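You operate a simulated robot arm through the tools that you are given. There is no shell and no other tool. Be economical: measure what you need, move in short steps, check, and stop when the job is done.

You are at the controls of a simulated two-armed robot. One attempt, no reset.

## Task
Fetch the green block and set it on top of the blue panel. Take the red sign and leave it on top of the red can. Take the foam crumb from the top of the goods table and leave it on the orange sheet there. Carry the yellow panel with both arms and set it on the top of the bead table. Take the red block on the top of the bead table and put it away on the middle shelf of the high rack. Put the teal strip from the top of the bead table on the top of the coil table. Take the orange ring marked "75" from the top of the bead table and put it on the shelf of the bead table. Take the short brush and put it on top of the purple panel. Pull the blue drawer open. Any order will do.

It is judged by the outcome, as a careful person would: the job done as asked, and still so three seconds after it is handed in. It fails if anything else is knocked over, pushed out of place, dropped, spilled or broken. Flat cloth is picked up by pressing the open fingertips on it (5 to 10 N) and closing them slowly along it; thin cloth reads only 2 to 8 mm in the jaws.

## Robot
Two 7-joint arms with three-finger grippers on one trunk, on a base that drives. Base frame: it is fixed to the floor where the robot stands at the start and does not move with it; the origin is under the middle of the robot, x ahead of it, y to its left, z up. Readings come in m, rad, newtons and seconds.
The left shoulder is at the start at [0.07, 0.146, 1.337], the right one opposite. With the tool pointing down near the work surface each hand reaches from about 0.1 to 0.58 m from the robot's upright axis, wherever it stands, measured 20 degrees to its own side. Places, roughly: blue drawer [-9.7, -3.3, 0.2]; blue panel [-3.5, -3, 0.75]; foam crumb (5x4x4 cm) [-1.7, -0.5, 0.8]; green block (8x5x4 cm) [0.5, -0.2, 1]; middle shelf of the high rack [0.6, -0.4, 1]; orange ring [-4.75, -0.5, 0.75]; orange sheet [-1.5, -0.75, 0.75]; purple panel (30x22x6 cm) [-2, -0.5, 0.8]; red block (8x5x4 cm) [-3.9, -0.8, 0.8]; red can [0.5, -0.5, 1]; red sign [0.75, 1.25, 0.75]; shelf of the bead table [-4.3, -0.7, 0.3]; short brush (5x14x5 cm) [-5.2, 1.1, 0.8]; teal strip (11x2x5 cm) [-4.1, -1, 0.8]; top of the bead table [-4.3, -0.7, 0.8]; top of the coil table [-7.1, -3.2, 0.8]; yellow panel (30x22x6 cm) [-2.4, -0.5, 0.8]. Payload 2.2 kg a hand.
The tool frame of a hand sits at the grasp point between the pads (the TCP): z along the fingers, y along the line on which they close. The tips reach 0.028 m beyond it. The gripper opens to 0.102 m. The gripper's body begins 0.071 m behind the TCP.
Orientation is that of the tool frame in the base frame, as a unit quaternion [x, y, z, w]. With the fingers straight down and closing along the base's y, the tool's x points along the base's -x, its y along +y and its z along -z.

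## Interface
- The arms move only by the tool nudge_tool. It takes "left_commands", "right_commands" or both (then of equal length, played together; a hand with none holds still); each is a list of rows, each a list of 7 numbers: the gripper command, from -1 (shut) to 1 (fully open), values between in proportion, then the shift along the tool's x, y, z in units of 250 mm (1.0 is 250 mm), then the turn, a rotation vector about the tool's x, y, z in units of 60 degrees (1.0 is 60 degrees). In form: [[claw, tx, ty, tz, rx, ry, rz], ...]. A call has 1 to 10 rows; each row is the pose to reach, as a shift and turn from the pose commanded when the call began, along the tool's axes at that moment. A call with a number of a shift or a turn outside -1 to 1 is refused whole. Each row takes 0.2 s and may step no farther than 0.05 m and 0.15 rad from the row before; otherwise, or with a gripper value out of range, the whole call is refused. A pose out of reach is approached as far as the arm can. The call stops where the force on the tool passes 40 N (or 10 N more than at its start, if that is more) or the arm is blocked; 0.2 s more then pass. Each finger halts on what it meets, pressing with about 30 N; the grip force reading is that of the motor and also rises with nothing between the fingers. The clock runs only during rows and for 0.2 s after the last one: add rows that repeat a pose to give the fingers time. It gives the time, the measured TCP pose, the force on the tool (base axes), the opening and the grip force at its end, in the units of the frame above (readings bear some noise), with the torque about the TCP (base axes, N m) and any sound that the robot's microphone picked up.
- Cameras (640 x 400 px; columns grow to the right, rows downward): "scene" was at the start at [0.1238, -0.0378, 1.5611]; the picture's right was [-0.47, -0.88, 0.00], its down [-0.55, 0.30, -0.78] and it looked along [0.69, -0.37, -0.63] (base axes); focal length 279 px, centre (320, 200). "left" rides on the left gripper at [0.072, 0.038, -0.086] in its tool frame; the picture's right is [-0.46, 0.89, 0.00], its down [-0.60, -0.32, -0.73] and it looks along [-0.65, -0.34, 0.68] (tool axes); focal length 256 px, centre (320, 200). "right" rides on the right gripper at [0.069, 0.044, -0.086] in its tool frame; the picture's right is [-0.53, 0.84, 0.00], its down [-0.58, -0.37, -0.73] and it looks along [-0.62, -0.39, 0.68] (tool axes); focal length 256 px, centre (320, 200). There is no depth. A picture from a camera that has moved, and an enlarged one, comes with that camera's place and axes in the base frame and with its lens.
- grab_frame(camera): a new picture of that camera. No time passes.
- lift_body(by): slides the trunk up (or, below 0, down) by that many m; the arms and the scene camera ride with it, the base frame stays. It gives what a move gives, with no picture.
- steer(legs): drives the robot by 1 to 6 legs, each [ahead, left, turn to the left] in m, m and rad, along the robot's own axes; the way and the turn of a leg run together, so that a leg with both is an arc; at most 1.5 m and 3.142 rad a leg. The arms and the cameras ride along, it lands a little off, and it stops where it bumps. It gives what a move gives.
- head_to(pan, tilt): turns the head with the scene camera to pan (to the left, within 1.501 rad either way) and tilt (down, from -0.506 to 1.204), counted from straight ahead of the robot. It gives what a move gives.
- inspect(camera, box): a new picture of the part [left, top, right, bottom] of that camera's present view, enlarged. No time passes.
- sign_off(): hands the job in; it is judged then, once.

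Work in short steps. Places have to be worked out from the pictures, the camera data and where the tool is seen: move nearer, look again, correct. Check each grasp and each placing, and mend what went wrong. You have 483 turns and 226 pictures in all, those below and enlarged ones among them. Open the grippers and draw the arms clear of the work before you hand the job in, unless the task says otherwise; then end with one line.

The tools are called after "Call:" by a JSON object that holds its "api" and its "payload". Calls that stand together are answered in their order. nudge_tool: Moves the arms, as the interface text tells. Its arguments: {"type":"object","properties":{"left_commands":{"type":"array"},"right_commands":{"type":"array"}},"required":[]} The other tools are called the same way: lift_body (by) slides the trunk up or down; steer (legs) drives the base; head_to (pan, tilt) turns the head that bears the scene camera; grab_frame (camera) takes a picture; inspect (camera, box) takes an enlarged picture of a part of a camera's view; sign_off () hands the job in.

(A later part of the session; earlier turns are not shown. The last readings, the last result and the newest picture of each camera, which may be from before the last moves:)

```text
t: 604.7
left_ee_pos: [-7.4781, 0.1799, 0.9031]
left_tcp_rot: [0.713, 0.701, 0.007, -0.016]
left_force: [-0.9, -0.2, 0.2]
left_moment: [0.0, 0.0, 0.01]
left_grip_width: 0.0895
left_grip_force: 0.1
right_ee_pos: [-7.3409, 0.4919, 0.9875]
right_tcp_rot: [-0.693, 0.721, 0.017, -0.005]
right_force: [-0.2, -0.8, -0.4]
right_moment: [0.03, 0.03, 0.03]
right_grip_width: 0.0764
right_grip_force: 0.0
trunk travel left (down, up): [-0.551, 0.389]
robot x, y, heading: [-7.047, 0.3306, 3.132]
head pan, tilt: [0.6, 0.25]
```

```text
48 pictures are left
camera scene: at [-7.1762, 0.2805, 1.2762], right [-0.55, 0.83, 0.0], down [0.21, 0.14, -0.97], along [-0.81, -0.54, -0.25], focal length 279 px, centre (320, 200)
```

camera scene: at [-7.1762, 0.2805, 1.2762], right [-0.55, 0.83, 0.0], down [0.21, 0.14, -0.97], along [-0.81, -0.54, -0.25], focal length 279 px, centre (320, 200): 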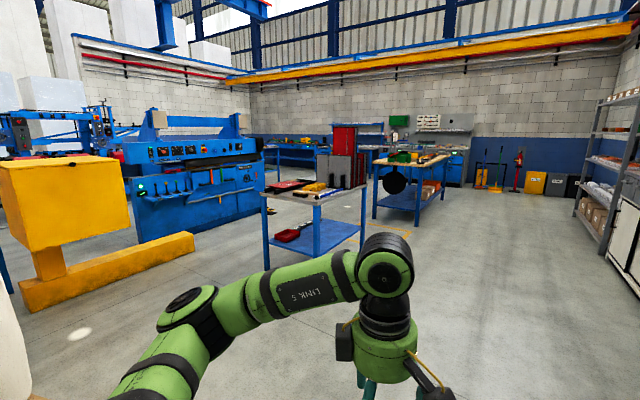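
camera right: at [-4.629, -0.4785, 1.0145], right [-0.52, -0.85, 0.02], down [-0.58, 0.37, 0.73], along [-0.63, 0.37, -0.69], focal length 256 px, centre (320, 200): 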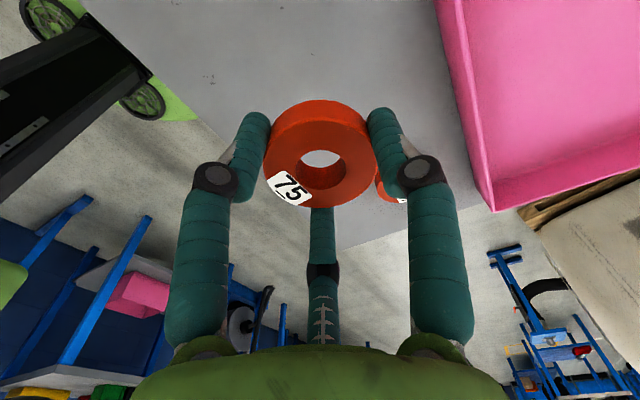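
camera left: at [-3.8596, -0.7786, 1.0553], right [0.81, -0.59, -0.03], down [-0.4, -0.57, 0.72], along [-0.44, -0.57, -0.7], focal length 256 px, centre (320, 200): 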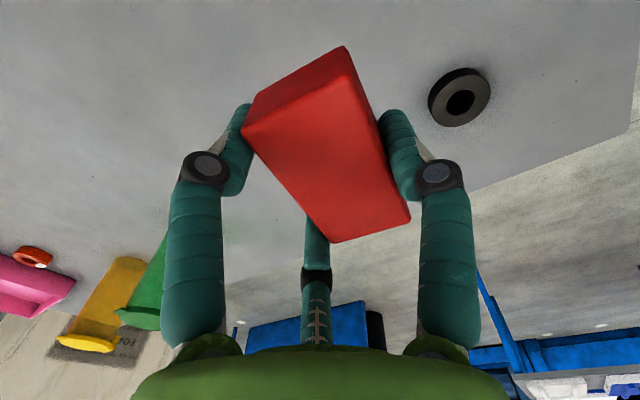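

Call:
{"api": "inspect", "payload": {"camera": "scene", "box": [110, 90, 380, 270]}}

```text
2.22 times, centred on (245, 180) of scene
camera zoom: at [-7.1762, 0.2805, 1.2762], right [-0.55, 0.83, 0.0], down [0.21, 0.14, -0.97], along [-0.81, -0.54, -0.25], focal length 621 px, centre (487, 244)
```

zoom: 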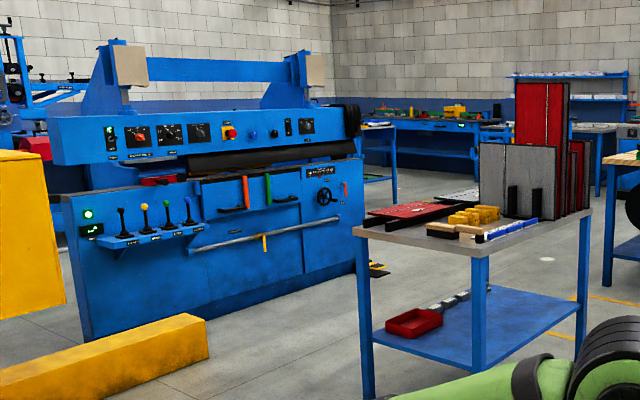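

I drive closer: west first, then south towards the machine at about [−9.5, −3].

Call:
{"api": "steer", "payload": {"legs": [[1.15, 0, 0.01], [0, 1.2, 0], [0, 0.9, 0]]}}

Call:
{"api": "head_to", "payload": {"pan": 0.3, "tilt": 0.35}}

Call:
{"api": "grab_frame", "payload": {"camera": "scene"}}

```text
t: 620.6
left_ee_pos: [-8.5709, -1.9319, 0.9033]
left_tcp_rot: [0.697, 0.717, 0.006, -0.017]
left_force: [0.0, 0.0, 0.2]
left_moment: [0.03, -0.04, -0.05]
left_grip_width: 0.0893
left_grip_force: 0.0
right_ee_pos: [-8.4495, -1.6159, 0.9879]
right_tcp_rot: [0.709, -0.705, -0.017, 0.004]
right_force: [-0.9, -0.9, 0.6]
right_moment: [0.02, -0.03, -0.02]
right_grip_width: 0.0765
right_grip_force: 0.2
trunk travel left (down, up): [-0.551, 0.389]
robot x, y, heading: [-8.1477, -1.7646, -3.109]
head pan, tilt: [0.6, 0.25]
```

```text
t: 621.4
left_ee_pos: [-8.571, -1.933, 0.9041]
left_tcp_rot: [0.697, 0.717, 0.007, -0.017]
left_force: [0.4, -0.2, -0.1]
left_moment: [0.06, 0.0, 0.03]
left_grip_width: 0.0892
left_grip_force: 0.0
right_ee_pos: [-8.4487, -1.6143, 0.9868]
right_tcp_rot: [0.709, -0.705, -0.016, 0.006]
right_force: [0.2, 0.3, -0.6]
right_moment: [-0.01, -0.06, -0.01]
right_grip_width: 0.0766
right_grip_force: 0.0
trunk travel left (down, up): [-0.551, 0.389]
robot x, y, heading: [-8.147, -1.7621, -3.106]
head pan, tilt: [0.3, 0.351]
```

```text
46 pictures are left
camera scene: at [-8.2863, -1.7937, 1.2668], right [-0.33, 0.94, 0.0], down [0.32, 0.11, -0.94], along [-0.89, -0.31, -0.34], focal length 279 px, centre (320, 200)
```

scene: 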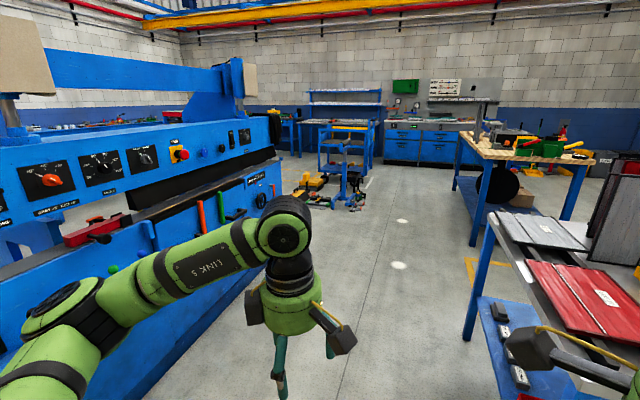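

The machine's front runs along y≈−2.9. I move in front of x≈−9.65 and face it.

Call:
{"api": "steer", "payload": {"legs": [[0.75, 0.15, -0.03], [0.75, 0.12, 0], [0, 0, 1.57]]}}

Call:
{"api": "head_to", "payload": {"pan": 0, "tilt": 0.75}}

Call:
{"api": "grab_frame", "payload": {"camera": "scene"}}

```text
t: 633.1
left_ee_pos: [-9.5336, -2.4897, 0.9023]
left_tcp_rot: [0.031, 0.999, -0.007, -0.017]
left_force: [0.4, 0.1, -0.7]
left_moment: [0.01, 0.0, -0.03]
left_grip_width: 0.0893
left_grip_force: 0.0
right_ee_pos: [-9.8371, -2.3394, 0.9883]
right_tcp_rot: [0.999, -0.043, -0.009, 0.014]
right_force: [0.2, 0.8, 0.7]
right_moment: [0.03, 0.01, -0.01]
right_grip_width: 0.0766
right_grip_force: 0.1
trunk travel left (down, up): [-0.551, 0.389]
robot x, y, heading: [-9.6607, -2.0546, -1.625]
head pan, tilt: [0.3, 0.351]
```

```text
t: 633.9
left_ee_pos: [-9.5335, -2.4893, 0.9036]
left_tcp_rot: [0.032, 0.999, -0.007, -0.016]
left_force: [0.1, 0.0, 0.0]
left_moment: [-0.03, 0.0, -0.03]
left_grip_width: 0.089
left_grip_force: 0.1
right_ee_pos: [-9.8378, -2.3396, 0.9877]
right_tcp_rot: [0.999, -0.043, -0.009, 0.015]
right_force: [0.0, 0.1, 0.6]
right_moment: [-0.01, 0.01, 0.03]
right_grip_width: 0.0765
right_grip_force: 0.0
trunk travel left (down, up): [-0.551, 0.389]
robot x, y, heading: [-9.6622, -2.0508, -1.623]
head pan, tilt: [0.0, 0.75]
```

```text
45 pictures are left
camera scene: at [-9.6718, -2.1824, 1.2312], right [-1.0, 0.06, 0.0], down [0.04, 0.68, -0.73], along [-0.04, -0.73, -0.68], focal length 279 px, centre (320, 200)
```

scene: 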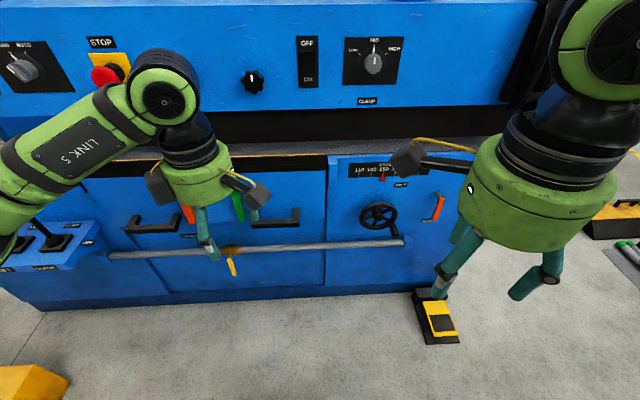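

I move both hands aside for a clear view of the machine's lower front.

Call:
{"api": "nudge_tool", "payload": {"left_commands": [[0.75, -0.1, 0.1, -0.1, 0, 0, 0], [0.75, -0.24, 0.2, -0.1, 0, 0, 0], [0.75, -0.38, 0.3, -0.1, 0, 0, 0], [0.75, -0.52, 0.4, -0.1, 0, 0, 0], [0.75, -0.66, 0.5, -0.1, 0, 0, 0], [0.75, -0.8, 0.6, -0.1, 0, 0, 0], [0.75, -0.94, 0.6, -0.1, 0, 0, 0]], "right_commands": [[0.5, -0.15, 0, 0, 0, 0, 0], [0.5, -0.3, 0, 0, 0, 0, 0], [0.5, -0.45, 0, 0, 0, 0, 0], [0.5, -0.6, 0, 0, 0, 0, 0], [0.5, -0.75, 0, 0, 0, 0, 0], [0.5, -0.9, 0, 0, 0, 0, 0], [0.5, -0.98, 0, 0, 0, 0, 0]]}}

Call:
{"api": "lift_body", "payload": {"by": -0.35}}

Call:
{"api": "head_to", "payload": {"pan": 0, "tilt": 0.5}}

Call:
{"api": "grab_frame", "payload": {"camera": "scene"}}

```text
t: 635.5
left_ee_pos: [-9.2859, -2.356, 0.9193]
left_tcp_rot: [0.032, 0.999, -0.007, -0.017]
left_force: [0.2, -1.3, 0.0]
left_moment: [0.0, 0.02, 0.0]
left_grip_width: 0.0895
left_grip_force: 0.1
right_ee_pos: [-10.0807, -2.3208, 0.9931]
right_tcp_rot: [0.999, -0.043, -0.009, 0.014]
right_force: [-0.3, 0.2, 0.0]
right_moment: [0.01, 0.03, -0.01]
right_grip_width: 0.0764
right_grip_force: 0.1
trunk travel left (down, up): [-0.551, 0.389]
robot x, y, heading: [-9.6608, -2.0511, -1.628]
head pan, tilt: [0.0, 0.75]
```

```text
t: 639.0
left_ee_pos: [-9.2861, -2.3554, 0.5675]
left_tcp_rot: [0.031, 0.999, -0.008, -0.017]
left_force: [0.9, -0.3, -0.1]
left_moment: [-0.01, 0.01, 0.04]
left_grip_width: 0.0888
left_grip_force: 0.1
right_ee_pos: [-10.0803, -2.3194, 0.6412]
right_tcp_rot: [0.999, -0.042, -0.01, 0.015]
right_force: [0.6, -0.2, -0.7]
right_moment: [0.0, 0.0, 0.01]
right_grip_width: 0.0765
right_grip_force: 0.1
trunk travel left (down, up): [-0.201, 0.739]
robot x, y, heading: [-9.6613, -2.0492, -1.629]
head pan, tilt: [0.0, 0.75]
```

```text
t: 639.7
left_ee_pos: [-9.2859, -2.3569, 0.5678]
left_tcp_rot: [0.031, 0.999, -0.007, -0.016]
left_force: [-0.2, -0.5, -0.5]
left_moment: [-0.01, 0.0, 0.0]
left_grip_width: 0.0894
left_grip_force: 0.0
right_ee_pos: [-10.0799, -2.3201, 0.642]
right_tcp_rot: [0.999, -0.042, -0.009, 0.014]
right_force: [-0.7, -0.1, -0.3]
right_moment: [-0.01, 0.03, -0.01]
right_grip_width: 0.0763
right_grip_force: 0.0
trunk travel left (down, up): [-0.201, 0.739]
robot x, y, heading: [-9.6641, -2.0502, -1.632]
head pan, tilt: [0.0, 0.499]
```

```text
44 pictures are left
camera scene: at [-9.6724, -2.1904, 0.903], right [-1.0, 0.06, 0.0], down [0.03, 0.48, -0.88], along [-0.05, -0.88, -0.48], focal length 279 px, centre (320, 200)
```

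scene: 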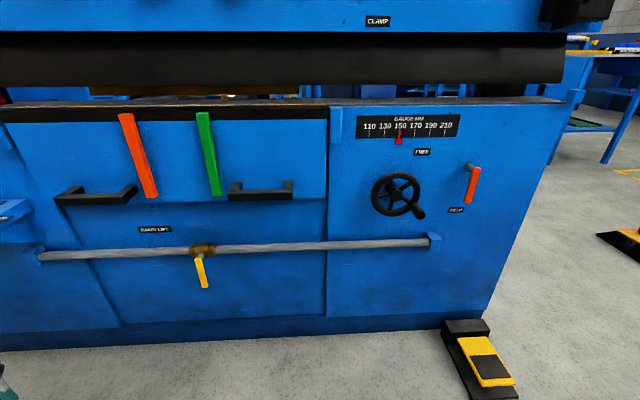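

This front holds a guard and a hand wheel but no drawer; the drawer may be on the machine's other side. I raise the trunk, go to the machine's west end and look south.

Call:
{"api": "lift_body", "payload": {"by": 0.35}}

Call:
{"api": "steer", "payload": {"legs": [[0, 0, 0.055], [-0.1, -1.3, 0]]}}

Call:
{"api": "head_to", "payload": {"pan": 0.15, "tilt": 0.35}}

Call:
{"api": "grab_frame", "payload": {"camera": "scene"}}

```text
t: 643.1
left_ee_pos: [-9.2854, -2.3572, 0.9194]
left_tcp_rot: [0.031, 0.999, -0.006, -0.016]
left_force: [0.1, -0.7, 0.2]
left_moment: [0.01, 0.02, -0.03]
left_grip_width: 0.0892
left_grip_force: 0.1
right_ee_pos: [-10.0789, -2.3204, 0.9907]
right_tcp_rot: [0.999, -0.042, -0.009, 0.014]
right_force: [0.6, 0.3, 0.4]
right_moment: [0.03, 0.0, 0.01]
right_grip_width: 0.0765
right_grip_force: 0.1
trunk travel left (down, up): [-0.551, 0.389]
robot x, y, heading: [-9.6597, -2.0504, -1.629]
head pan, tilt: [0.0, 0.499]
```

```text
t: 650.1
left_ee_pos: [-10.5754, -2.232, 0.9182]
left_tcp_rot: [0.006, 1.0, -0.007, -0.017]
left_force: [0.1, 0.0, 0.2]
left_moment: [0.0, 0.0, 0.0]
left_grip_width: 0.0893
left_grip_force: 0.1
right_ee_pos: [-11.3689, -2.2371, 0.9918]
right_tcp_rot: [1.0, -0.018, -0.009, 0.014]
right_force: [0.0, 0.7, -0.7]
right_moment: [-0.02, 0.0, -0.01]
right_grip_width: 0.0765
right_grip_force: 0.1
trunk travel left (down, up): [-0.551, 0.389]
robot x, y, heading: [-10.9654, -1.9463, -1.576]
head pan, tilt: [0.0, 0.499]
```

```text
t: 650.8
left_ee_pos: [-10.5763, -2.232, 0.9183]
left_tcp_rot: [0.005, 1.0, -0.007, -0.017]
left_force: [-0.3, 0.1, -0.2]
left_moment: [-0.01, -0.01, 0.02]
left_grip_width: 0.0892
left_grip_force: 0.0
right_ee_pos: [-11.3694, -2.2366, 0.9914]
right_tcp_rot: [1.0, -0.017, -0.008, 0.015]
right_force: [-0.9, 0.2, 0.3]
right_moment: [0.0, 0.01, 0.0]
right_grip_width: 0.0767
right_grip_force: 0.0
trunk travel left (down, up): [-0.551, 0.389]
robot x, y, heading: [-10.9683, -1.9467, -1.58]
head pan, tilt: [0.15, 0.351]
```

```text
43 pictures are left
camera scene: at [-10.9552, -2.0868, 1.2667], right [-0.99, -0.14, 0.0], down [-0.05, 0.34, -0.94], along [0.13, -0.93, -0.34], focal length 279 px, centre (320, 200)
```

scene: 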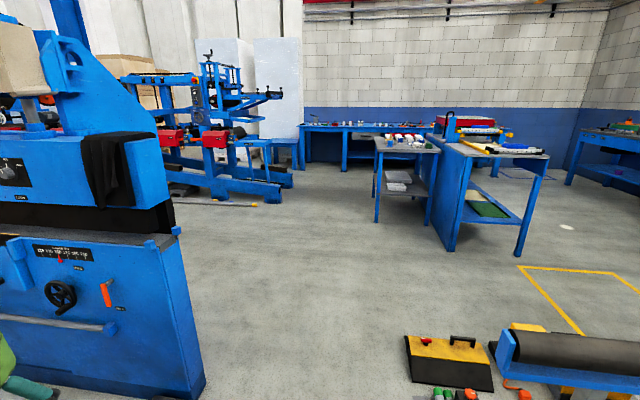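

I bring the left hand in and drive through the gap at the machine's west end to view its rear.

Call:
{"api": "nudge_tool", "payload": {"left_commands": [[0.75, 0.15, 0, -0.05, 0, 0, 0], [0.75, 0.3, 0, -0.1, 0, 0, 0], [0.75, 0.45, 0, -0.1, 0, 0, 0], [0.75, 0.6, 0, -0.1, 0, 0, 0]], "right_commands": [[0.5, 0.15, 0, 0, 0, 0, 0], [0.5, 0.3, 0, 0, 0, 0, 0], [0.5, 0.45, 0, 0, 0, 0, 0], [0.5, 0.6, 0, 0, 0, 0, 0]]}}

Call:
{"api": "steer", "payload": {"legs": [[0.2, 0.15, 0.005], [1.4, 0, 0]]}}

Call:
{"api": "head_to", "payload": {"pan": 0.9, "tilt": 0.5}}

Call:
{"api": "grab_frame", "payload": {"camera": "scene"}}

```text
t: 651.8
left_ee_pos: [-10.7218, -2.2333, 0.9451]
left_tcp_rot: [0.006, 1.0, -0.006, -0.017]
left_force: [-0.4, -0.8, -0.6]
left_moment: [0.04, 0.0, 0.01]
left_grip_width: 0.0888
left_grip_force: 0.1
right_ee_pos: [-11.2184, -2.2469, 0.9888]
right_tcp_rot: [1.0, -0.017, -0.009, 0.013]
right_force: [0.1, -1.4, 0.8]
right_moment: [0.01, -0.01, 0.0]
right_grip_width: 0.0767
right_grip_force: 0.1
trunk travel left (down, up): [-0.551, 0.389]
robot x, y, heading: [-10.9619, -1.9446, -1.575]
head pan, tilt: [0.15, 0.351]
```

```text
t: 660.2
left_ee_pos: [-10.5788, -3.8295, 0.946]
left_tcp_rot: [0.008, 1.0, -0.006, -0.016]
left_force: [-0.1, 0.6, 0.3]
left_moment: [-0.02, 0.03, 0.02]
left_grip_width: 0.0894
left_grip_force: 0.1
right_ee_pos: [-11.0764, -3.8422, 0.9889]
right_tcp_rot: [1.0, -0.019, -0.009, 0.014]
right_force: [0.3, 0.3, 0.0]
right_moment: [0.02, 0.0, 0.03]
right_grip_width: 0.0766
right_grip_force: 0.0
trunk travel left (down, up): [-0.551, 0.389]
robot x, y, heading: [-10.8247, -3.5403, -1.581]
head pan, tilt: [0.15, 0.351]
```

```text
t: 661.3
left_ee_pos: [-10.5797, -3.8303, 0.9455]
left_tcp_rot: [0.008, 1.0, -0.009, -0.017]
left_force: [1.3, -0.4, -0.5]
left_moment: [0.0, 0.01, 0.02]
left_grip_width: 0.0896
left_grip_force: 0.1
right_ee_pos: [-11.0769, -3.843, 0.9887]
right_tcp_rot: [1.0, -0.019, -0.008, 0.015]
right_force: [-0.6, 0.3, -0.6]
right_moment: [0.02, -0.05, 0.01]
right_grip_width: 0.0762
right_grip_force: 0.0
trunk travel left (down, up): [-0.551, 0.389]
robot x, y, heading: [-10.8175, -3.5462, -1.583]
head pan, tilt: [0.901, 0.499]
```

```text
42 pictures are left
camera scene: at [-10.7539, -3.6502, 1.2531], right [-0.63, -0.78, 0.0], down [-0.37, 0.3, -0.88], along [0.68, -0.55, -0.48], focal length 279 px, centre (320, 200)
```

scene: 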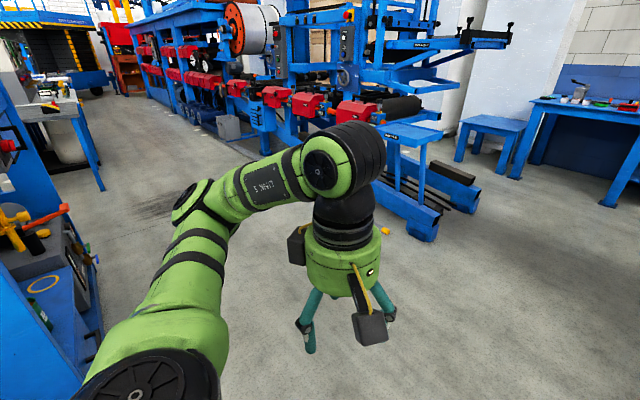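

The machine's rear is just to the left. I drive round behind it and turn to face north.

Call:
{"api": "steer", "payload": {"legs": [[0.7, 0, 0.01], [0, 1.05, 0], [0, 0, 3.141]]}}

Call:
{"api": "head_to", "payload": {"pan": 0, "tilt": 0.7}}

Call:
{"api": "grab_frame", "payload": {"camera": "scene"}}

```text
t: 677.8
left_ee_pos: [-10.0181, -4.0119, 0.9454]
left_tcp_rot: [1.0, -0.004, 0.016, -0.007]
left_force: [0.4, -0.5, -0.2]
left_moment: [-0.02, 0.0, 0.02]
left_grip_width: 0.0891
left_grip_force: 0.0
right_ee_pos: [-9.5206, -3.9946, 0.9887]
right_tcp_rot: [0.014, 1.0, 0.014, 0.01]
right_force: [0.7, -0.5, -0.5]
right_moment: [-0.01, 0.02, 0.03]
right_grip_width: 0.0765
right_grip_force: 0.1
trunk travel left (down, up): [-0.551, 0.389]
robot x, y, heading: [-9.7738, -4.2937, 1.567]
head pan, tilt: [0.901, 0.499]
```

```text
t: 679.0
left_ee_pos: [-10.0176, -4.0115, 0.9461]
left_tcp_rot: [1.0, -0.004, 0.016, -0.008]
left_force: [-0.7, 0.2, 0.0]
left_moment: [-0.03, -0.01, -0.03]
left_grip_width: 0.0893
left_grip_force: 0.0
right_ee_pos: [-9.5211, -3.9934, 0.9886]
right_tcp_rot: [0.014, 1.0, 0.015, 0.008]
right_force: [-0.3, -0.8, -0.5]
right_moment: [0.01, 0.0, -0.01]
right_grip_width: 0.0764
right_grip_force: 0.1
trunk travel left (down, up): [-0.551, 0.389]
robot x, y, heading: [-9.7698, -4.2908, 1.569]
head pan, tilt: [0.0, 0.7]
```

```text
41 pictures are left
camera scene: at [-9.7741, -4.1564, 1.2354], right [1.0, 0.0, 0.0], down [0.0, -0.64, -0.77], along [0.0, 0.77, -0.64], focal length 279 px, centre (320, 200)
```

scene: 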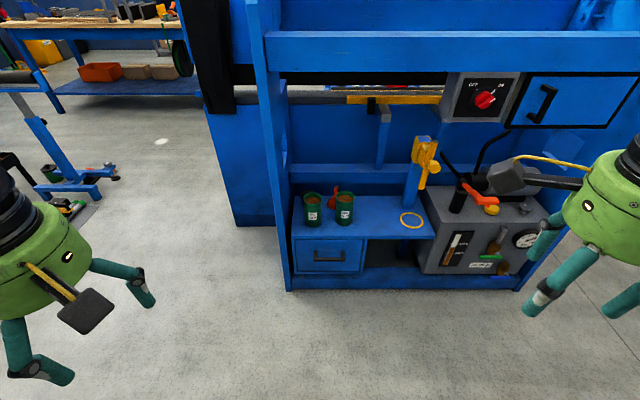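

There is the blue drawer, under the shelf with the two pots. I zoom in on its handle.

Call:
{"api": "inspect", "payload": {"camera": "scene", "box": [270, 200, 440, 300]}}

```text
3.76 times, centred on (355, 250) of scene
camera zoom: at [-9.7741, -4.1564, 1.2354], right [1.0, 0.0, 0.0], down [0.0, -0.64, -0.77], along [0.0, 0.77, -0.64], focal length 1051 px, centre (188, 12)
```

zoom: 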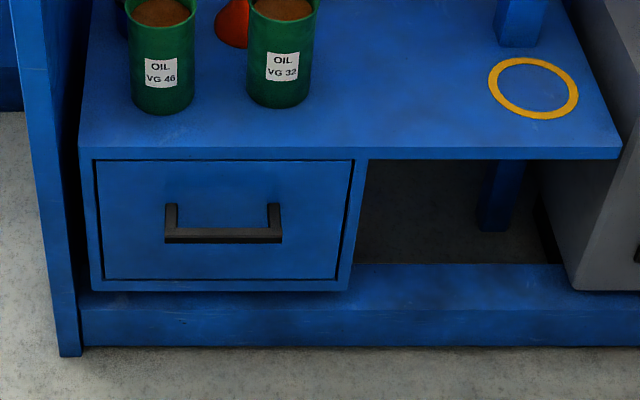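

The handle is a horizontal bar at about [−9.735, −3.406, 0.285]. I'll grasp it with the left hand pitched 45°, so I pitch it here, pull the right hand in, and lower the trunk.

Call:
{"api": "nudge_tool", "payload": {"left_commands": [[0.75, 0, 0, 0, 0.13, 0, 0], [0.75, 0, 0, 0, 0.26, 0, 0], [0.75, 0, 0, 0, 0.39, 0, 0], [0.75, 0, 0, 0, 0.52, 0, 0], [0.75, 0, 0, 0, 0.64, 0, 0], [0.75, 0, 0, 0, 0.75, 0, 0], [0.75, 0, 0, 0, 0.75, 0, 0]]}}

Call:
{"api": "lift_body", "payload": {"by": -0.4}}

Call:
{"api": "head_to", "payload": {"pan": 0.1, "tilt": 0.6}}

Call:
{"api": "grab_frame", "payload": {"camera": "scene"}}

```text
t: 680.5
left_ee_pos: [-10.0702, -3.9335, 1.0346]
left_tcp_rot: [0.921, 0.003, 0.017, -0.389]
left_force: [1.1, 0.4, -0.1]
left_moment: [-0.04, 0.01, 0.0]
left_grip_width: 0.0893
left_grip_force: 0.0
left hand out of reach, approached as far as the arm can: row 2, 3, 4, 5, 6, 7
right_ee_pos: [-9.5195, -3.9939, 0.9876]
right_tcp_rot: [0.014, 1.0, 0.016, 0.008]
right_force: [0.2, 1.0, 0.1]
right_moment: [0.02, 0.0, 0.02]
right_grip_width: 0.0766
right_grip_force: 0.0
trunk travel left (down, up): [-0.551, 0.389]
robot x, y, heading: [-9.7732, -4.2947, 1.567]
head pan, tilt: [0.0, 0.7]
```

```text
t: 684.4
left_ee_pos: [-10.0699, -3.9335, 0.6327]
left_tcp_rot: [0.921, 0.003, 0.017, -0.389]
left_force: [0.0, 0.5, 0.1]
left_moment: [-0.03, 0.01, 0.0]
left_grip_width: 0.0894
left_grip_force: 0.0
right_ee_pos: [-9.5202, -3.9949, 0.5885]
right_tcp_rot: [0.014, 1.0, 0.015, 0.008]
right_force: [0.3, 0.1, 0.2]
right_moment: [-0.04, -0.03, -0.02]
right_grip_width: 0.0764
right_grip_force: 0.1
trunk travel left (down, up): [-0.151, 0.789]
robot x, y, heading: [-9.7695, -4.2921, 1.571]
head pan, tilt: [0.0, 0.7]
```

```text
t: 685.0
left_ee_pos: [-10.0689, -3.9347, 0.6335]
left_tcp_rot: [0.921, 0.003, 0.017, -0.389]
left_force: [-0.1, 0.1, -0.4]
left_moment: [-0.04, -0.04, 0.01]
left_grip_width: 0.0894
left_grip_force: 0.3
right_ee_pos: [-9.5209, -3.9935, 0.5896]
right_tcp_rot: [0.014, 1.0, 0.015, 0.008]
right_force: [0.9, 0.2, 0.9]
right_moment: [-0.01, -0.02, 0.01]
right_grip_width: 0.0763
right_grip_force: 0.0
trunk travel left (down, up): [-0.151, 0.789]
robot x, y, heading: [-9.771, -4.2958, 1.567]
head pan, tilt: [0.099, 0.6]
```

```text
39 pictures are left
camera scene: at [-9.7828, -4.1534, 0.8439], right [1.0, 0.1, 0.0], down [0.06, -0.56, -0.82], along [-0.08, 0.82, -0.57], focal length 279 px, centre (320, 200)
```

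scene: 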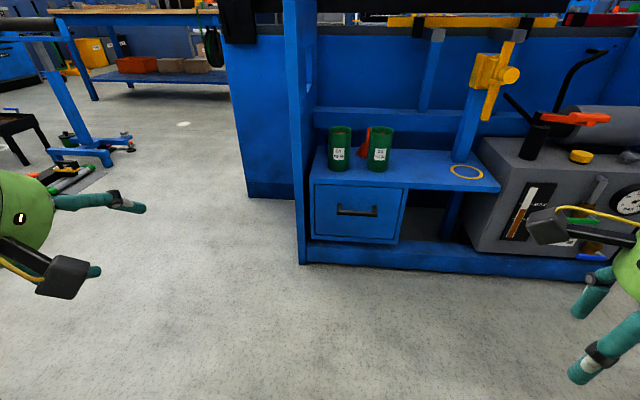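

Call:
{"api": "inspect", "payload": {"camera": "scene", "box": [290, 160, 430, 270]}}

```text
3.64 times, centred on (360, 215) of scene
camera zoom: at [-9.7828, -4.1534, 0.8439], right [1.0, 0.1, 0.0], down [0.06, -0.56, -0.82], along [-0.08, 0.82, -0.57], focal length 1016 px, centre (174, 146)
```

zoom: 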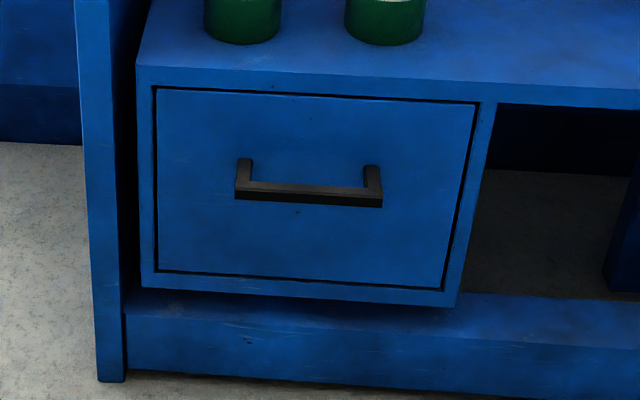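

I lower fully, drive up to the machine, and bring the hand in front of the handle.

Call:
{"api": "lift_body", "payload": {"by": -0.15}}

Call:
{"api": "steer", "payload": {"legs": [[0, -0.2, 0], [0.33, 0, 0]]}}

```text
t: 686.8
left_ee_pos: [-10.0692, -3.9339, 0.4834]
left_tcp_rot: [0.921, 0.003, 0.016, -0.389]
left_force: [0.3, 0.1, -0.4]
left_moment: [-0.02, 0.02, -0.01]
left_grip_width: 0.0894
left_grip_force: 0.0
right_ee_pos: [-9.5222, -3.9935, 0.4382]
right_tcp_rot: [0.014, 1.0, 0.015, 0.009]
right_force: [0.4, 0.2, 0.3]
right_moment: [0.01, 0.02, 0.0]
right_grip_width: 0.0766
right_grip_force: 0.1
trunk travel left (down, up): [-0.001, 0.939]
robot x, y, heading: [-9.7736, -4.2908, 1.569]
head pan, tilt: [0.099, 0.6]
```

```text
t: 690.1
left_ee_pos: [-9.8698, -3.6086, 0.4843]
left_tcp_rot: [0.921, 0.003, 0.017, -0.39]
left_force: [0.9, 0.4, -0.1]
left_moment: [0.01, 0.02, 0.02]
left_grip_width: 0.0892
left_grip_force: 0.1
right_ee_pos: [-9.322, -3.6691, 0.4386]
right_tcp_rot: [0.013, 1.0, 0.014, 0.008]
right_force: [0.5, -1.0, -0.6]
right_moment: [-0.05, -0.04, -0.01]
right_grip_width: 0.0765
right_grip_force: 0.0
trunk travel left (down, up): [-0.001, 0.939]
robot x, y, heading: [-9.5731, -3.9676, 1.568]
head pan, tilt: [0.099, 0.6]
```

Call:
{"api": "nudge_tool", "payload": {"left_commands": [[0.75, 0.11, 0.01, 0.12, 0, 0, 0], [0.75, 0.22, 0.02, 0.24, 0, 0, 0], [0.6, 0.33, 0.02, 0.37, 0, 0, 0], [0.5, 0.43, 0.03, 0.5, 0, 0, 0], [0.4, 0.528, 0.033, 0.645, 0, 0, 0], [0.4, 0.528, 0.033, 0.645, 0, 0, 0]]}}

Call:
{"api": "grab_frame", "payload": {"camera": "left"}}

Call:
{"api": "grab_frame", "payload": {"camera": "scene"}}

```text
t: 691.5
left_ee_pos: [-9.7321, -3.4984, 0.3729]
left_tcp_rot: [0.921, 0.004, 0.016, -0.389]
left_force: [0.9, -0.4, 0.2]
left_moment: [-0.01, 0.0, 0.03]
left_grip_width: 0.0714
left_grip_force: 0.0
left hand out of reach, approached as far as the arm can: row 1, 2, 3
right_ee_pos: [-9.3223, -3.6689, 0.4382]
right_tcp_rot: [0.014, 1.0, 0.015, 0.008]
right_force: [0.8, 1.3, 0.5]
right_moment: [0.03, -0.03, -0.01]
right_grip_width: 0.0766
right_grip_force: 0.1
trunk travel left (down, up): [-0.001, 0.939]
robot x, y, heading: [-9.5693, -3.9683, 1.567]
head pan, tilt: [0.099, 0.6]
```

```text
37 pictures are left
camera left: at [-9.6623, -3.589, 0.4086], right [-0.45, -0.61, -0.65], down [-0.63, -0.3, 0.72], along [-0.63, 0.73, -0.25], focal length 256 px, centre (320, 200)
```

left: 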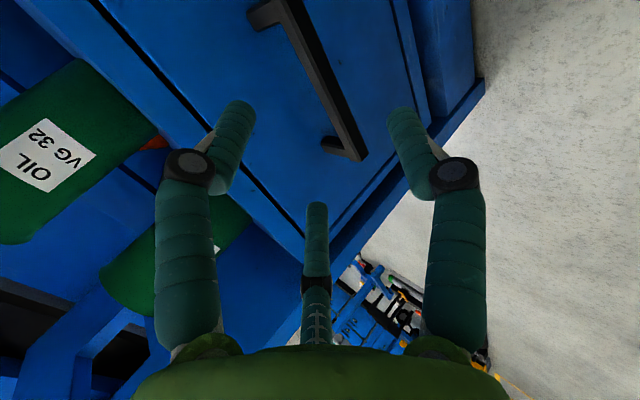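

```text
36 pictures are left
camera scene: at [-9.5844, -3.8286, 0.694], right [1.0, 0.1, 0.0], down [0.06, -0.56, -0.83], along [-0.08, 0.82, -0.56], focal length 279 px, centre (320, 200)
```

scene: 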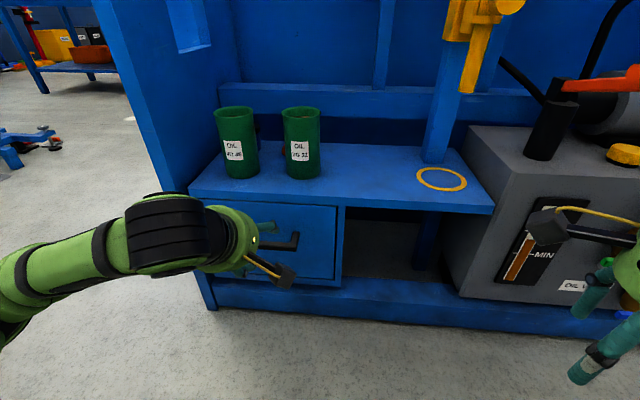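

From the close view the bar is at y≈−3.42, z≈0.287 with ~2 cm behind it. I pitch the tool further to about 70°, so thumb goes below and the pair above the bar.

Call:
{"api": "nudge_tool", "payload": {"left_commands": [[0.2, 0, 0, 0, 0.13, 0, 0], [0.2, 0, 0, 0, 0.26, 0, 0], [0.2, 0, 0, 0, 0.38, 0, 0], [0.2, 0, 0, 0, 0.42, 0, 0], [0.2, 0, 0, 0, 0.42, 0, 0]]}}

```text
t: 692.8
left_ee_pos: [-9.7269, -3.4688, 0.3716]
left_tcp_rot: [0.814, 0.007, 0.016, -0.581]
left_force: [0.2, 1.0, -0.1]
left_moment: [-0.02, -0.01, -0.04]
left_grip_width: 0.0613
left_grip_force: 0.1
left hand out of reach, approached as far as the arm can: row 2, 3, 4, 5
right_ee_pos: [-9.3226, -3.6695, 0.4394]
right_tcp_rot: [0.014, 1.0, 0.016, 0.008]
right_force: [0.4, 0.1, -0.6]
right_moment: [-0.01, -0.02, 0.02]
right_grip_width: 0.0765
right_grip_force: 0.1
trunk travel left (down, up): [-0.001, 0.939]
robot x, y, heading: [-9.5739, -3.9668, 1.573]
head pan, tilt: [0.099, 0.6]
```

Call:
{"api": "nudge_tool", "payload": {"left_commands": [[0.2, -0.01, 0.1, -0.03, 0, 0, 0], [0.2, -0.02, 0.18, -0.03, 0, 0, 0], [0.2, -0.024, 0.236, 0, 0, 0, 0], [0.2, -0.024, 0.236, 0, 0, 0, 0]]}}

Call:
{"api": "grab_frame", "payload": {"camera": "left"}}

```text
t: 693.8
left_ee_pos: [-9.7088, -3.4827, 0.3285]
left_tcp_rot: [0.815, 0.01, 0.014, -0.579]
left_force: [0.0, -0.8, -0.2]
left_moment: [0.0, 0.01, 0.01]
left_grip_width: 0.0613
left_grip_force: 0.1
left hand out of reach, approached as far as the arm can: row 1, 2, 3, 4
right_ee_pos: [-9.3224, -3.6695, 0.4386]
right_tcp_rot: [0.014, 1.0, 0.014, 0.009]
right_force: [0.2, 0.4, -0.3]
right_moment: [-0.01, -0.01, 0.09]
right_grip_width: 0.0766
right_grip_force: 0.0
trunk travel left (down, up): [-0.001, 0.939]
robot x, y, heading: [-9.5742, -3.9705, 1.572]
head pan, tilt: [0.099, 0.6]
```

```text
35 pictures are left
camera left: at [-9.6365, -3.5786, 0.3235], right [-0.44, -0.29, -0.85], down [-0.62, -0.58, 0.52], along [-0.65, 0.76, 0.08], focal length 256 px, centre (320, 200)
```

left: 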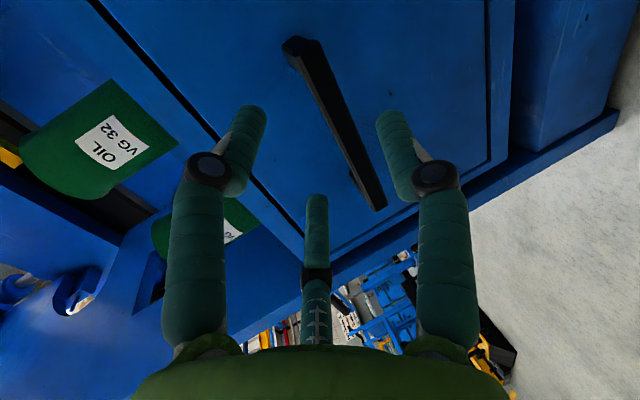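

Full bar in view: centre about [−9.734, −3.433, 0.30]. I reduce the pitch slightly (so the arm can get lower) and drop to z≈0.309 before advancing.

Call:
{"api": "nudge_tool", "payload": {"left_commands": [[0.3, 0, 0, 0, -0.1, 0, 0], [0.3, 0, 0.03, 0.0, -0.2, 0, 0], [0.3, 0, 0.08, 0.015, -0.2, 0, 0], [0.3, 0, 0.08, 0.015, -0.2, 0, 0]]}}

Call:
{"api": "steer", "payload": {"legs": [[0, 0.02, 0]]}}

Call:
{"api": "grab_frame", "payload": {"camera": "left"}}

```text
t: 694.8
left_ee_pos: [-9.7078, -3.4873, 0.3089]
left_tcp_rot: [0.87, 0.006, 0.017, -0.492]
left_force: [-0.1, -0.1, -0.6]
left_moment: [-0.01, -0.01, 0.01]
left_grip_width: 0.0663
left_grip_force: 0.0
right_ee_pos: [-9.3218, -3.6686, 0.4383]
right_tcp_rot: [0.013, 1.0, 0.014, 0.009]
right_force: [0.3, 0.3, -0.8]
right_moment: [-0.03, 0.0, 0.0]
right_grip_width: 0.0765
right_grip_force: 0.1
trunk travel left (down, up): [-0.001, 0.939]
robot x, y, heading: [-9.5721, -3.9705, 1.567]
head pan, tilt: [0.099, 0.6]
```

```text
t: 695.5
left_ee_pos: [-9.727, -3.4869, 0.3086]
left_tcp_rot: [0.87, 0.005, 0.016, -0.492]
left_force: [0.6, -0.3, -0.6]
left_moment: [-0.01, 0.04, -0.01]
left_grip_width: 0.0662
left_grip_force: 0.1
right_ee_pos: [-9.3433, -3.6696, 0.4398]
right_tcp_rot: [0.014, 1.0, 0.015, 0.009]
right_force: [0.4, -0.3, 0.9]
right_moment: [0.01, -0.01, 0.0]
right_grip_width: 0.0764
right_grip_force: 0.1
trunk travel left (down, up): [-0.001, 0.939]
robot x, y, heading: [-9.5926, -3.9673, 1.572]
head pan, tilt: [0.099, 0.6]
```

```text
34 pictures are left
camera left: at [-9.6569, -3.5816, 0.322], right [-0.44, -0.45, -0.77], down [-0.63, -0.46, 0.63], along [-0.64, 0.76, -0.08], focal length 256 px, centre (320, 200)
```

left: 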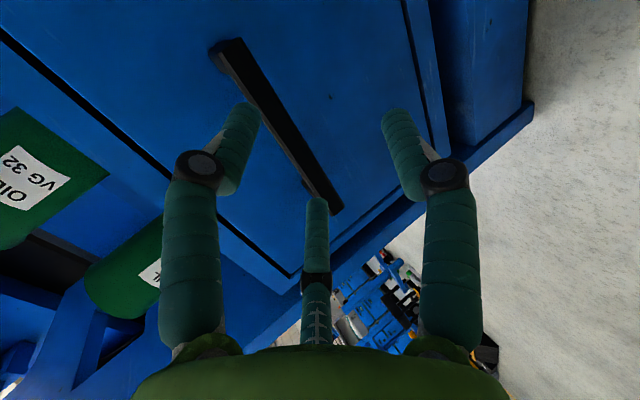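

The bar is at [−9.736, −3.43, 0.2985]. I raise 6 mm so the pair passes above the bar and the thumb below, and advance with the base.

Call:
{"api": "nudge_tool", "payload": {"left_commands": [[0.4, 0, -0.021, -0.012, 0, 0, 0], [0.4, 0, -0.021, -0.012, 0, 0, 0]]}}

Call:
{"api": "steer", "payload": {"legs": [[0.045, 0, 0]]}}

Call:
{"api": "grab_frame", "payload": {"camera": "left"}}

```text
t: 696.1
left_ee_pos: [-9.7277, -3.4869, 0.3143]
left_tcp_rot: [0.87, 0.005, 0.016, -0.493]
left_force: [-0.7, 0.3, 0.2]
left_moment: [0.03, -0.03, -0.02]
left_grip_width: 0.0715
left_grip_force: 0.1
right_ee_pos: [-9.3425, -3.67, 0.4384]
right_tcp_rot: [0.014, 1.0, 0.016, 0.007]
right_force: [0.6, 0.6, 0.7]
right_moment: [0.01, 0.02, 0.01]
right_grip_width: 0.0765
right_grip_force: 0.0
trunk travel left (down, up): [-0.001, 0.939]
robot x, y, heading: [-9.5933, -3.9711, 1.567]
head pan, tilt: [0.099, 0.6]
```

```text
t: 697.0
left_ee_pos: [-9.7285, -3.4409, 0.3135]
left_tcp_rot: [0.87, 0.005, 0.016, -0.492]
left_force: [0.3, 0.0, -0.1]
left_moment: [0.0, -0.01, 0.01]
left_grip_width: 0.0714
left_grip_force: 0.1
right_ee_pos: [-9.3418, -3.6256, 0.4397]
right_tcp_rot: [0.014, 1.0, 0.015, 0.009]
right_force: [0.0, 0.6, -0.9]
right_moment: [-0.03, -0.03, 0.0]
right_grip_width: 0.0766
right_grip_force: 0.1
trunk travel left (down, up): [-0.001, 0.939]
robot x, y, heading: [-9.5917, -3.926, 1.567]
head pan, tilt: [0.099, 0.6]
```

```text
33 pictures are left
camera left: at [-9.6568, -3.5362, 0.3279], right [-0.44, -0.45, -0.77], down [-0.63, -0.46, 0.63], along [-0.64, 0.76, -0.08], focal length 256 px, centre (320, 200)
```

left: 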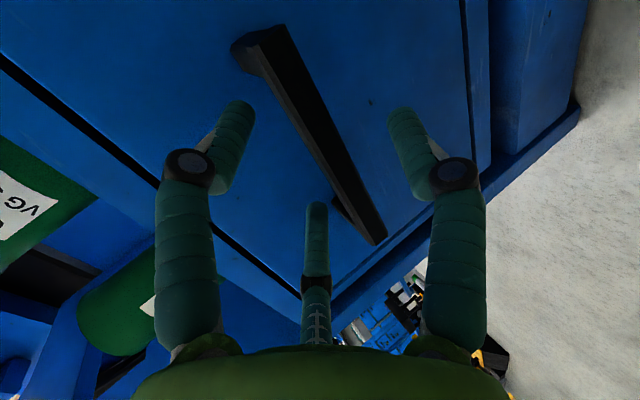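

The bar runs exactly between pair and thumb. I close on it.

Call:
{"api": "nudge_tool", "payload": {"left_commands": [[0.2, 0, 0, 0, 0, 0, 0], [0.0, 0, 0, 0, 0, 0, 0], [-0.2, 0, 0, 0, 0, 0, 0], [-0.4, 0, 0, 0, 0, 0, 0], [-0.7, 0, 0, 0, 0, 0, 0], [-1, 0, 0, 0, 0, 0, 0], [-1, 0, 0, 0, 0, 0, 0]]}}

Call:
{"api": "grab_frame", "payload": {"camera": "left"}}

```text
t: 698.6
left_ee_pos: [-9.7274, -3.4404, 0.312]
left_tcp_rot: [0.871, 0.005, 0.016, -0.491]
left_force: [-0.9, -5.4, -4.1]
left_moment: [0.17, 0.76, -0.47]
left_grip_width: 0.0294
left_grip_force: 45.0
right_ee_pos: [-9.3421, -3.6247, 0.4403]
right_tcp_rot: [0.014, 1.0, 0.015, 0.009]
right_force: [-0.3, 0.1, 0.1]
right_moment: [-0.01, 0.0, 0.02]
right_grip_width: 0.0765
right_grip_force: 0.0
trunk travel left (down, up): [-0.001, 0.939]
robot x, y, heading: [-9.5941, -3.9229, 1.57]
head pan, tilt: [0.099, 0.6]
```

```text
32 pictures are left
camera left: at [-9.6569, -3.5367, 0.3271], right [-0.44, -0.45, -0.77], down [-0.63, -0.46, 0.63], along [-0.64, 0.76, -0.08], focal length 256 px, centre (320, 200)
```

left: 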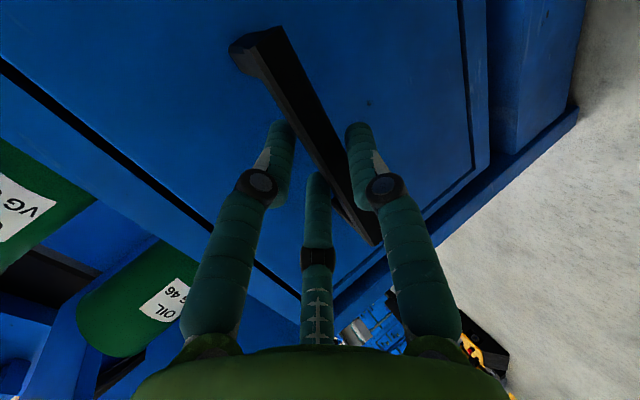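

The bar is gripped. I pull by driving the base back, first 8 cm.

Call:
{"api": "steer", "payload": {"legs": [[-0.08, 0, 0]]}}

Call:
{"api": "grab_frame", "payload": {"camera": "scene"}}

```text
t: 699.7
left_ee_pos: [-9.727, -3.5197, 0.3126]
left_tcp_rot: [0.871, 0.005, 0.016, -0.492]
left_force: [-3.8, 0.0, -8.6]
left_moment: [0.21, 1.04, -0.52]
left_grip_width: 0.0291
left_grip_force: 44.7
right_ee_pos: [-9.3417, -3.7035, 0.4393]
right_tcp_rot: [0.015, 1.0, 0.014, 0.01]
right_force: [0.5, 0.2, -0.3]
right_moment: [0.02, 0.03, 0.03]
right_grip_width: 0.0766
right_grip_force: 0.1
trunk travel left (down, up): [-0.001, 0.939]
robot x, y, heading: [-9.5913, -4.0023, 1.568]
head pan, tilt: [0.099, 0.6]
```

```text
31 pictures are left
camera scene: at [-9.6039, -3.8621, 0.6938], right [1.0, 0.1, 0.0], down [0.05, -0.56, -0.82], along [-0.08, 0.82, -0.57], focal length 279 px, centre (320, 200)
```

scene: 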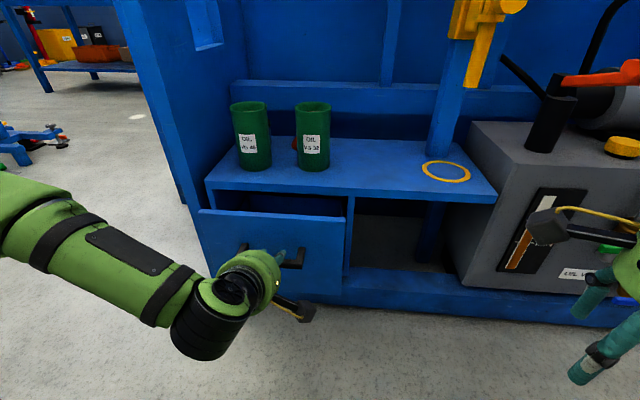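

The drawer is opening. I pull it another 15 cm.

Call:
{"api": "steer", "payload": {"legs": [[-0.15, 0, 0]]}}

Call:
{"api": "grab_frame", "payload": {"camera": "scene"}}

```text
t: 701.1
left_ee_pos: [-9.729, -3.6416, 0.3222]
left_tcp_rot: [0.862, 0.008, 0.014, -0.507]
left_force: [-0.7, -0.1, 0.5]
left_moment: [0.01, 0.01, 0.0]
left_grip_width: 0.0019
left_grip_force: 31.3
right_ee_pos: [-9.3409, -3.8362, 0.4401]
right_tcp_rot: [0.016, 1.0, 0.015, 0.009]
right_force: [0.0, 0.2, 0.2]
right_moment: [0.05, -0.01, 0.01]
right_grip_width: 0.0766
right_grip_force: 0.0
trunk travel left (down, up): [-0.001, 0.939]
robot x, y, heading: [-9.5919, -4.1369, 1.566]
head pan, tilt: [0.099, 0.6]
stopped in leg 1: the force on the tool passed its limit at 161 N (the readings are from after the stop); the commanded pose is now the measured one
```

```text
30 pictures are left
camera scene: at [-9.6037, -3.9948, 0.6941], right [1.0, 0.1, 0.0], down [0.05, -0.56, -0.83], along [-0.08, 0.82, -0.56], focal length 279 px, centre (320, 200)
```

scene: 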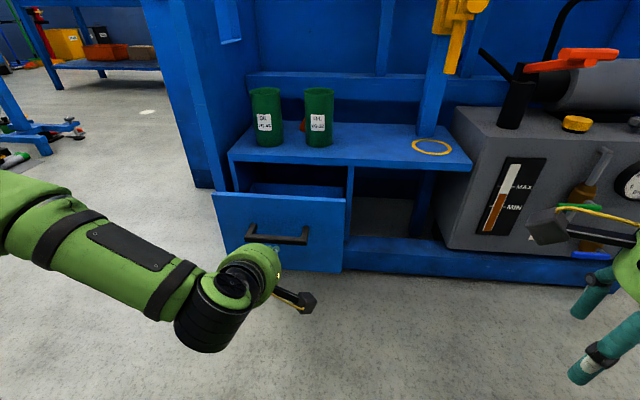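

The drawer hit its end stop and the grip slipped off; it looks fully open. I open the gripper, back away and check.

Call:
{"api": "nudge_tool", "payload": {"left_commands": [[-0.6, 0, 0, -0.1, 0, 0, 0], [0, 0, 0, -0.25, 0, 0, 0], [0.5, 0, 0, -0.4, 0, 0, 0], [1, 0, 0, -0.4, 0, 0, 0]]}}

Call:
{"api": "steer", "payload": {"legs": [[-0.2, 0, 0]]}}

Call:
{"api": "grab_frame", "payload": {"camera": "scene"}}

```text
t: 702.1
left_ee_pos: [-9.7042, -3.6652, 0.373]
left_tcp_rot: [0.862, 0.01, 0.013, -0.507]
left_force: [-0.3, 0.2, 0.4]
left_moment: [0.04, 0.03, -0.02]
left_grip_width: 0.102
left_grip_force: 0.0
left hand out of reach, approached as far as the arm can: row 1, 2, 3, 4
right_ee_pos: [-9.3409, -3.836, 0.4394]
right_tcp_rot: [0.015, 1.0, 0.015, 0.008]
right_force: [0.0, 0.0, -0.7]
right_moment: [0.02, 0.02, -0.01]
right_grip_width: 0.0764
right_grip_force: 0.0
trunk travel left (down, up): [-0.001, 0.939]
robot x, y, heading: [-9.5947, -4.1355, 1.573]
head pan, tilt: [0.099, 0.6]
```

```text
t: 703.6
left_ee_pos: [-9.7068, -3.8606, 0.3722]
left_tcp_rot: [0.862, 0.011, 0.013, -0.507]
left_force: [-0.2, -0.1, -0.1]
left_moment: [0.03, -0.02, 0.0]
left_grip_width: 0.1022
left_grip_force: 0.1
right_ee_pos: [-9.3429, -4.0326, 0.4391]
right_tcp_rot: [0.014, 1.0, 0.015, 0.008]
right_force: [-0.2, -0.7, -1.5]
right_moment: [0.02, 0.0, 0.01]
right_grip_width: 0.0766
right_grip_force: 0.0
trunk travel left (down, up): [-0.001, 0.939]
robot x, y, heading: [-9.5948, -4.3339, 1.576]
head pan, tilt: [0.099, 0.6]
```

```text
29 pictures are left
camera scene: at [-9.6046, -4.1915, 0.694], right [1.0, 0.1, 0.0], down [0.06, -0.56, -0.83], along [-0.08, 0.82, -0.56], focal length 279 px, centre (320, 200)
```

scene: 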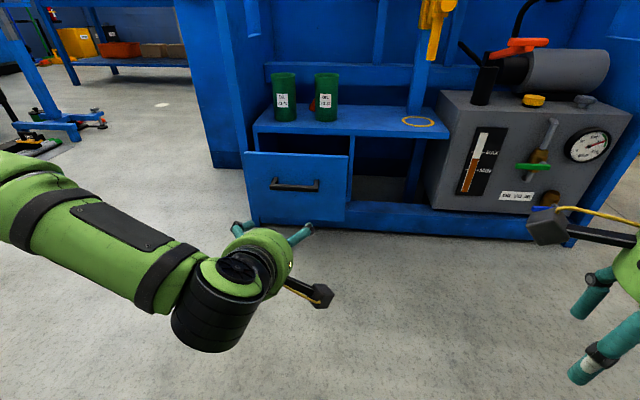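

The drawer is open about 11 cm. I want to be sure that was its end stop, so I re-approach to test with a gentle pull: first lower the hand, then look.

Call:
{"api": "nudge_tool", "payload": {"left_commands": [[0.4, -0.04, 0.1, 0.05, 0, 0, 0], [0.4, -0.08, 0.2, 0.11, 0, 0, 0], [0.4, -0.08, 0.2, 0.11, 0, 0, 0]]}}

Call:
{"api": "steer", "payload": {"legs": [[0.24, 0, 0]]}}

Call:
{"api": "grab_frame", "payload": {"camera": "left"}}

```text
t: 704.5
left_ee_pos: [-9.7204, -3.8592, 0.3131]
left_tcp_rot: [0.862, 0.011, 0.013, -0.506]
left_force: [-0.7, -0.3, -0.2]
left_moment: [-0.03, -0.01, 0.02]
left_grip_width: 0.0714
left_grip_force: 0.1
left hand out of reach, approached as far as the arm can: row 1, 2, 3
right_ee_pos: [-9.3421, -4.0319, 0.4385]
right_tcp_rot: [0.014, 1.0, 0.014, 0.008]
right_force: [-0.9, -0.4, 0.4]
right_moment: [0.0, -0.01, -0.01]
right_grip_width: 0.0764
right_grip_force: 0.1
trunk travel left (down, up): [-0.001, 0.939]
robot x, y, heading: [-9.5929, -4.3332, 1.571]
head pan, tilt: [0.099, 0.6]
```

```text
t: 706.2
left_ee_pos: [-9.7218, -3.6148, 0.3127]
left_tcp_rot: [0.862, 0.011, 0.012, -0.507]
left_force: [-0.5, 1.7, -1.0]
left_moment: [0.02, 0.0, -0.02]
left_grip_width: 0.0715
left_grip_force: 0.1
right_ee_pos: [-9.3438, -3.7872, 0.4383]
right_tcp_rot: [0.013, 1.0, 0.014, 0.008]
right_force: [0.1, -1.3, 0.3]
right_moment: [-0.01, -0.01, -0.04]
right_grip_width: 0.0765
right_grip_force: 0.0
trunk travel left (down, up): [-0.001, 0.939]
robot x, y, heading: [-9.5945, -4.0828, 1.575]
head pan, tilt: [0.099, 0.6]
```

```text
28 pictures are left
camera left: at [-9.6491, -3.7092, 0.3241], right [-0.44, -0.43, -0.79], down [-0.62, -0.49, 0.61], along [-0.65, 0.76, -0.06], focal length 256 px, centre (320, 200)
```

left: 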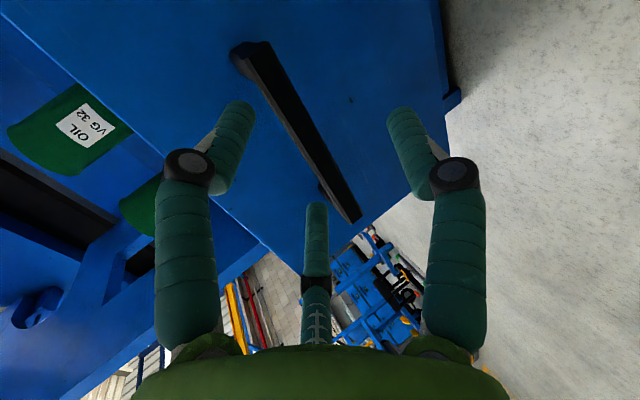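

The bar is now at y≈−3.576, i.e. the drawer is out 14–15 cm. I grip it again and try a small further pull.

Call:
{"api": "steer", "payload": {"legs": [[0.033, 0, 0]]}}

Call:
{"api": "nudge_tool", "payload": {"left_commands": [[0.2, 0, 0, 0, 0, 0, 0], [0.0, 0, 0, 0, 0, 0, 0], [-0.2, 0, 0, 0, 0, 0, 0], [-0.4, 0, 0, 0, 0, 0, 0], [-0.7, 0, 0, 0, 0, 0, 0], [-1, 0, 0, 0, 0, 0, 0], [-1, 0, 0, 0, 0, 0, 0]]}}

Call:
{"api": "steer", "payload": {"legs": [[-0.015, 0, 0]]}}

```text
t: 707.1
left_ee_pos: [-9.7218, -3.5822, 0.312]
left_tcp_rot: [0.862, 0.012, 0.012, -0.507]
left_force: [-0.4, -0.3, 0.0]
left_moment: [0.01, 0.03, 0.02]
left_grip_width: 0.0712
left_grip_force: 0.1
right_ee_pos: [-9.3444, -3.7537, 0.4387]
right_tcp_rot: [0.013, 1.0, 0.014, 0.008]
right_force: [0.1, 0.7, -1.2]
right_moment: [-0.01, 0.01, 0.01]
right_grip_width: 0.0766
right_grip_force: 0.0
trunk travel left (down, up): [-0.001, 0.939]
robot x, y, heading: [-9.5924, -4.0565, 1.576]
head pan, tilt: [0.099, 0.6]
```

```text
t: 708.7
left_ee_pos: [-9.7213, -3.5829, 0.3122]
left_tcp_rot: [0.863, 0.012, 0.013, -0.505]
left_force: [0.2, -1.1, -7.8]
left_moment: [0.21, 0.72, -0.56]
left_grip_width: 0.0292
left_grip_force: 44.8
right_ee_pos: [-9.3437, -3.753, 0.4388]
right_tcp_rot: [0.013, 1.0, 0.015, 0.008]
right_force: [0.1, 0.8, -0.3]
right_moment: [-0.01, -0.02, 0.02]
right_grip_width: 0.0765
right_grip_force: 0.0
trunk travel left (down, up): [-0.001, 0.939]
robot x, y, heading: [-9.596, -4.0557, 1.57]
head pan, tilt: [0.099, 0.6]
```

```text
t: 709.5
left_ee_pos: [-9.7212, -3.5975, 0.312]
left_tcp_rot: [0.863, 0.012, 0.012, -0.505]
left_force: [-1.4, -0.3, -10.4]
left_moment: [0.19, 0.95, -0.68]
left_grip_width: 0.0289
left_grip_force: 45.3
right_ee_pos: [-9.3437, -3.7678, 0.4386]
right_tcp_rot: [0.013, 1.0, 0.015, 0.008]
right_force: [0.4, -1.1, -0.9]
right_moment: [0.01, -0.02, 0.0]
right_grip_width: 0.0762
right_grip_force: 0.0
trunk travel left (down, up): [-0.001, 0.939]
robot x, y, heading: [-9.5932, -4.0699, 1.573]
head pan, tilt: [0.099, 0.6]
```

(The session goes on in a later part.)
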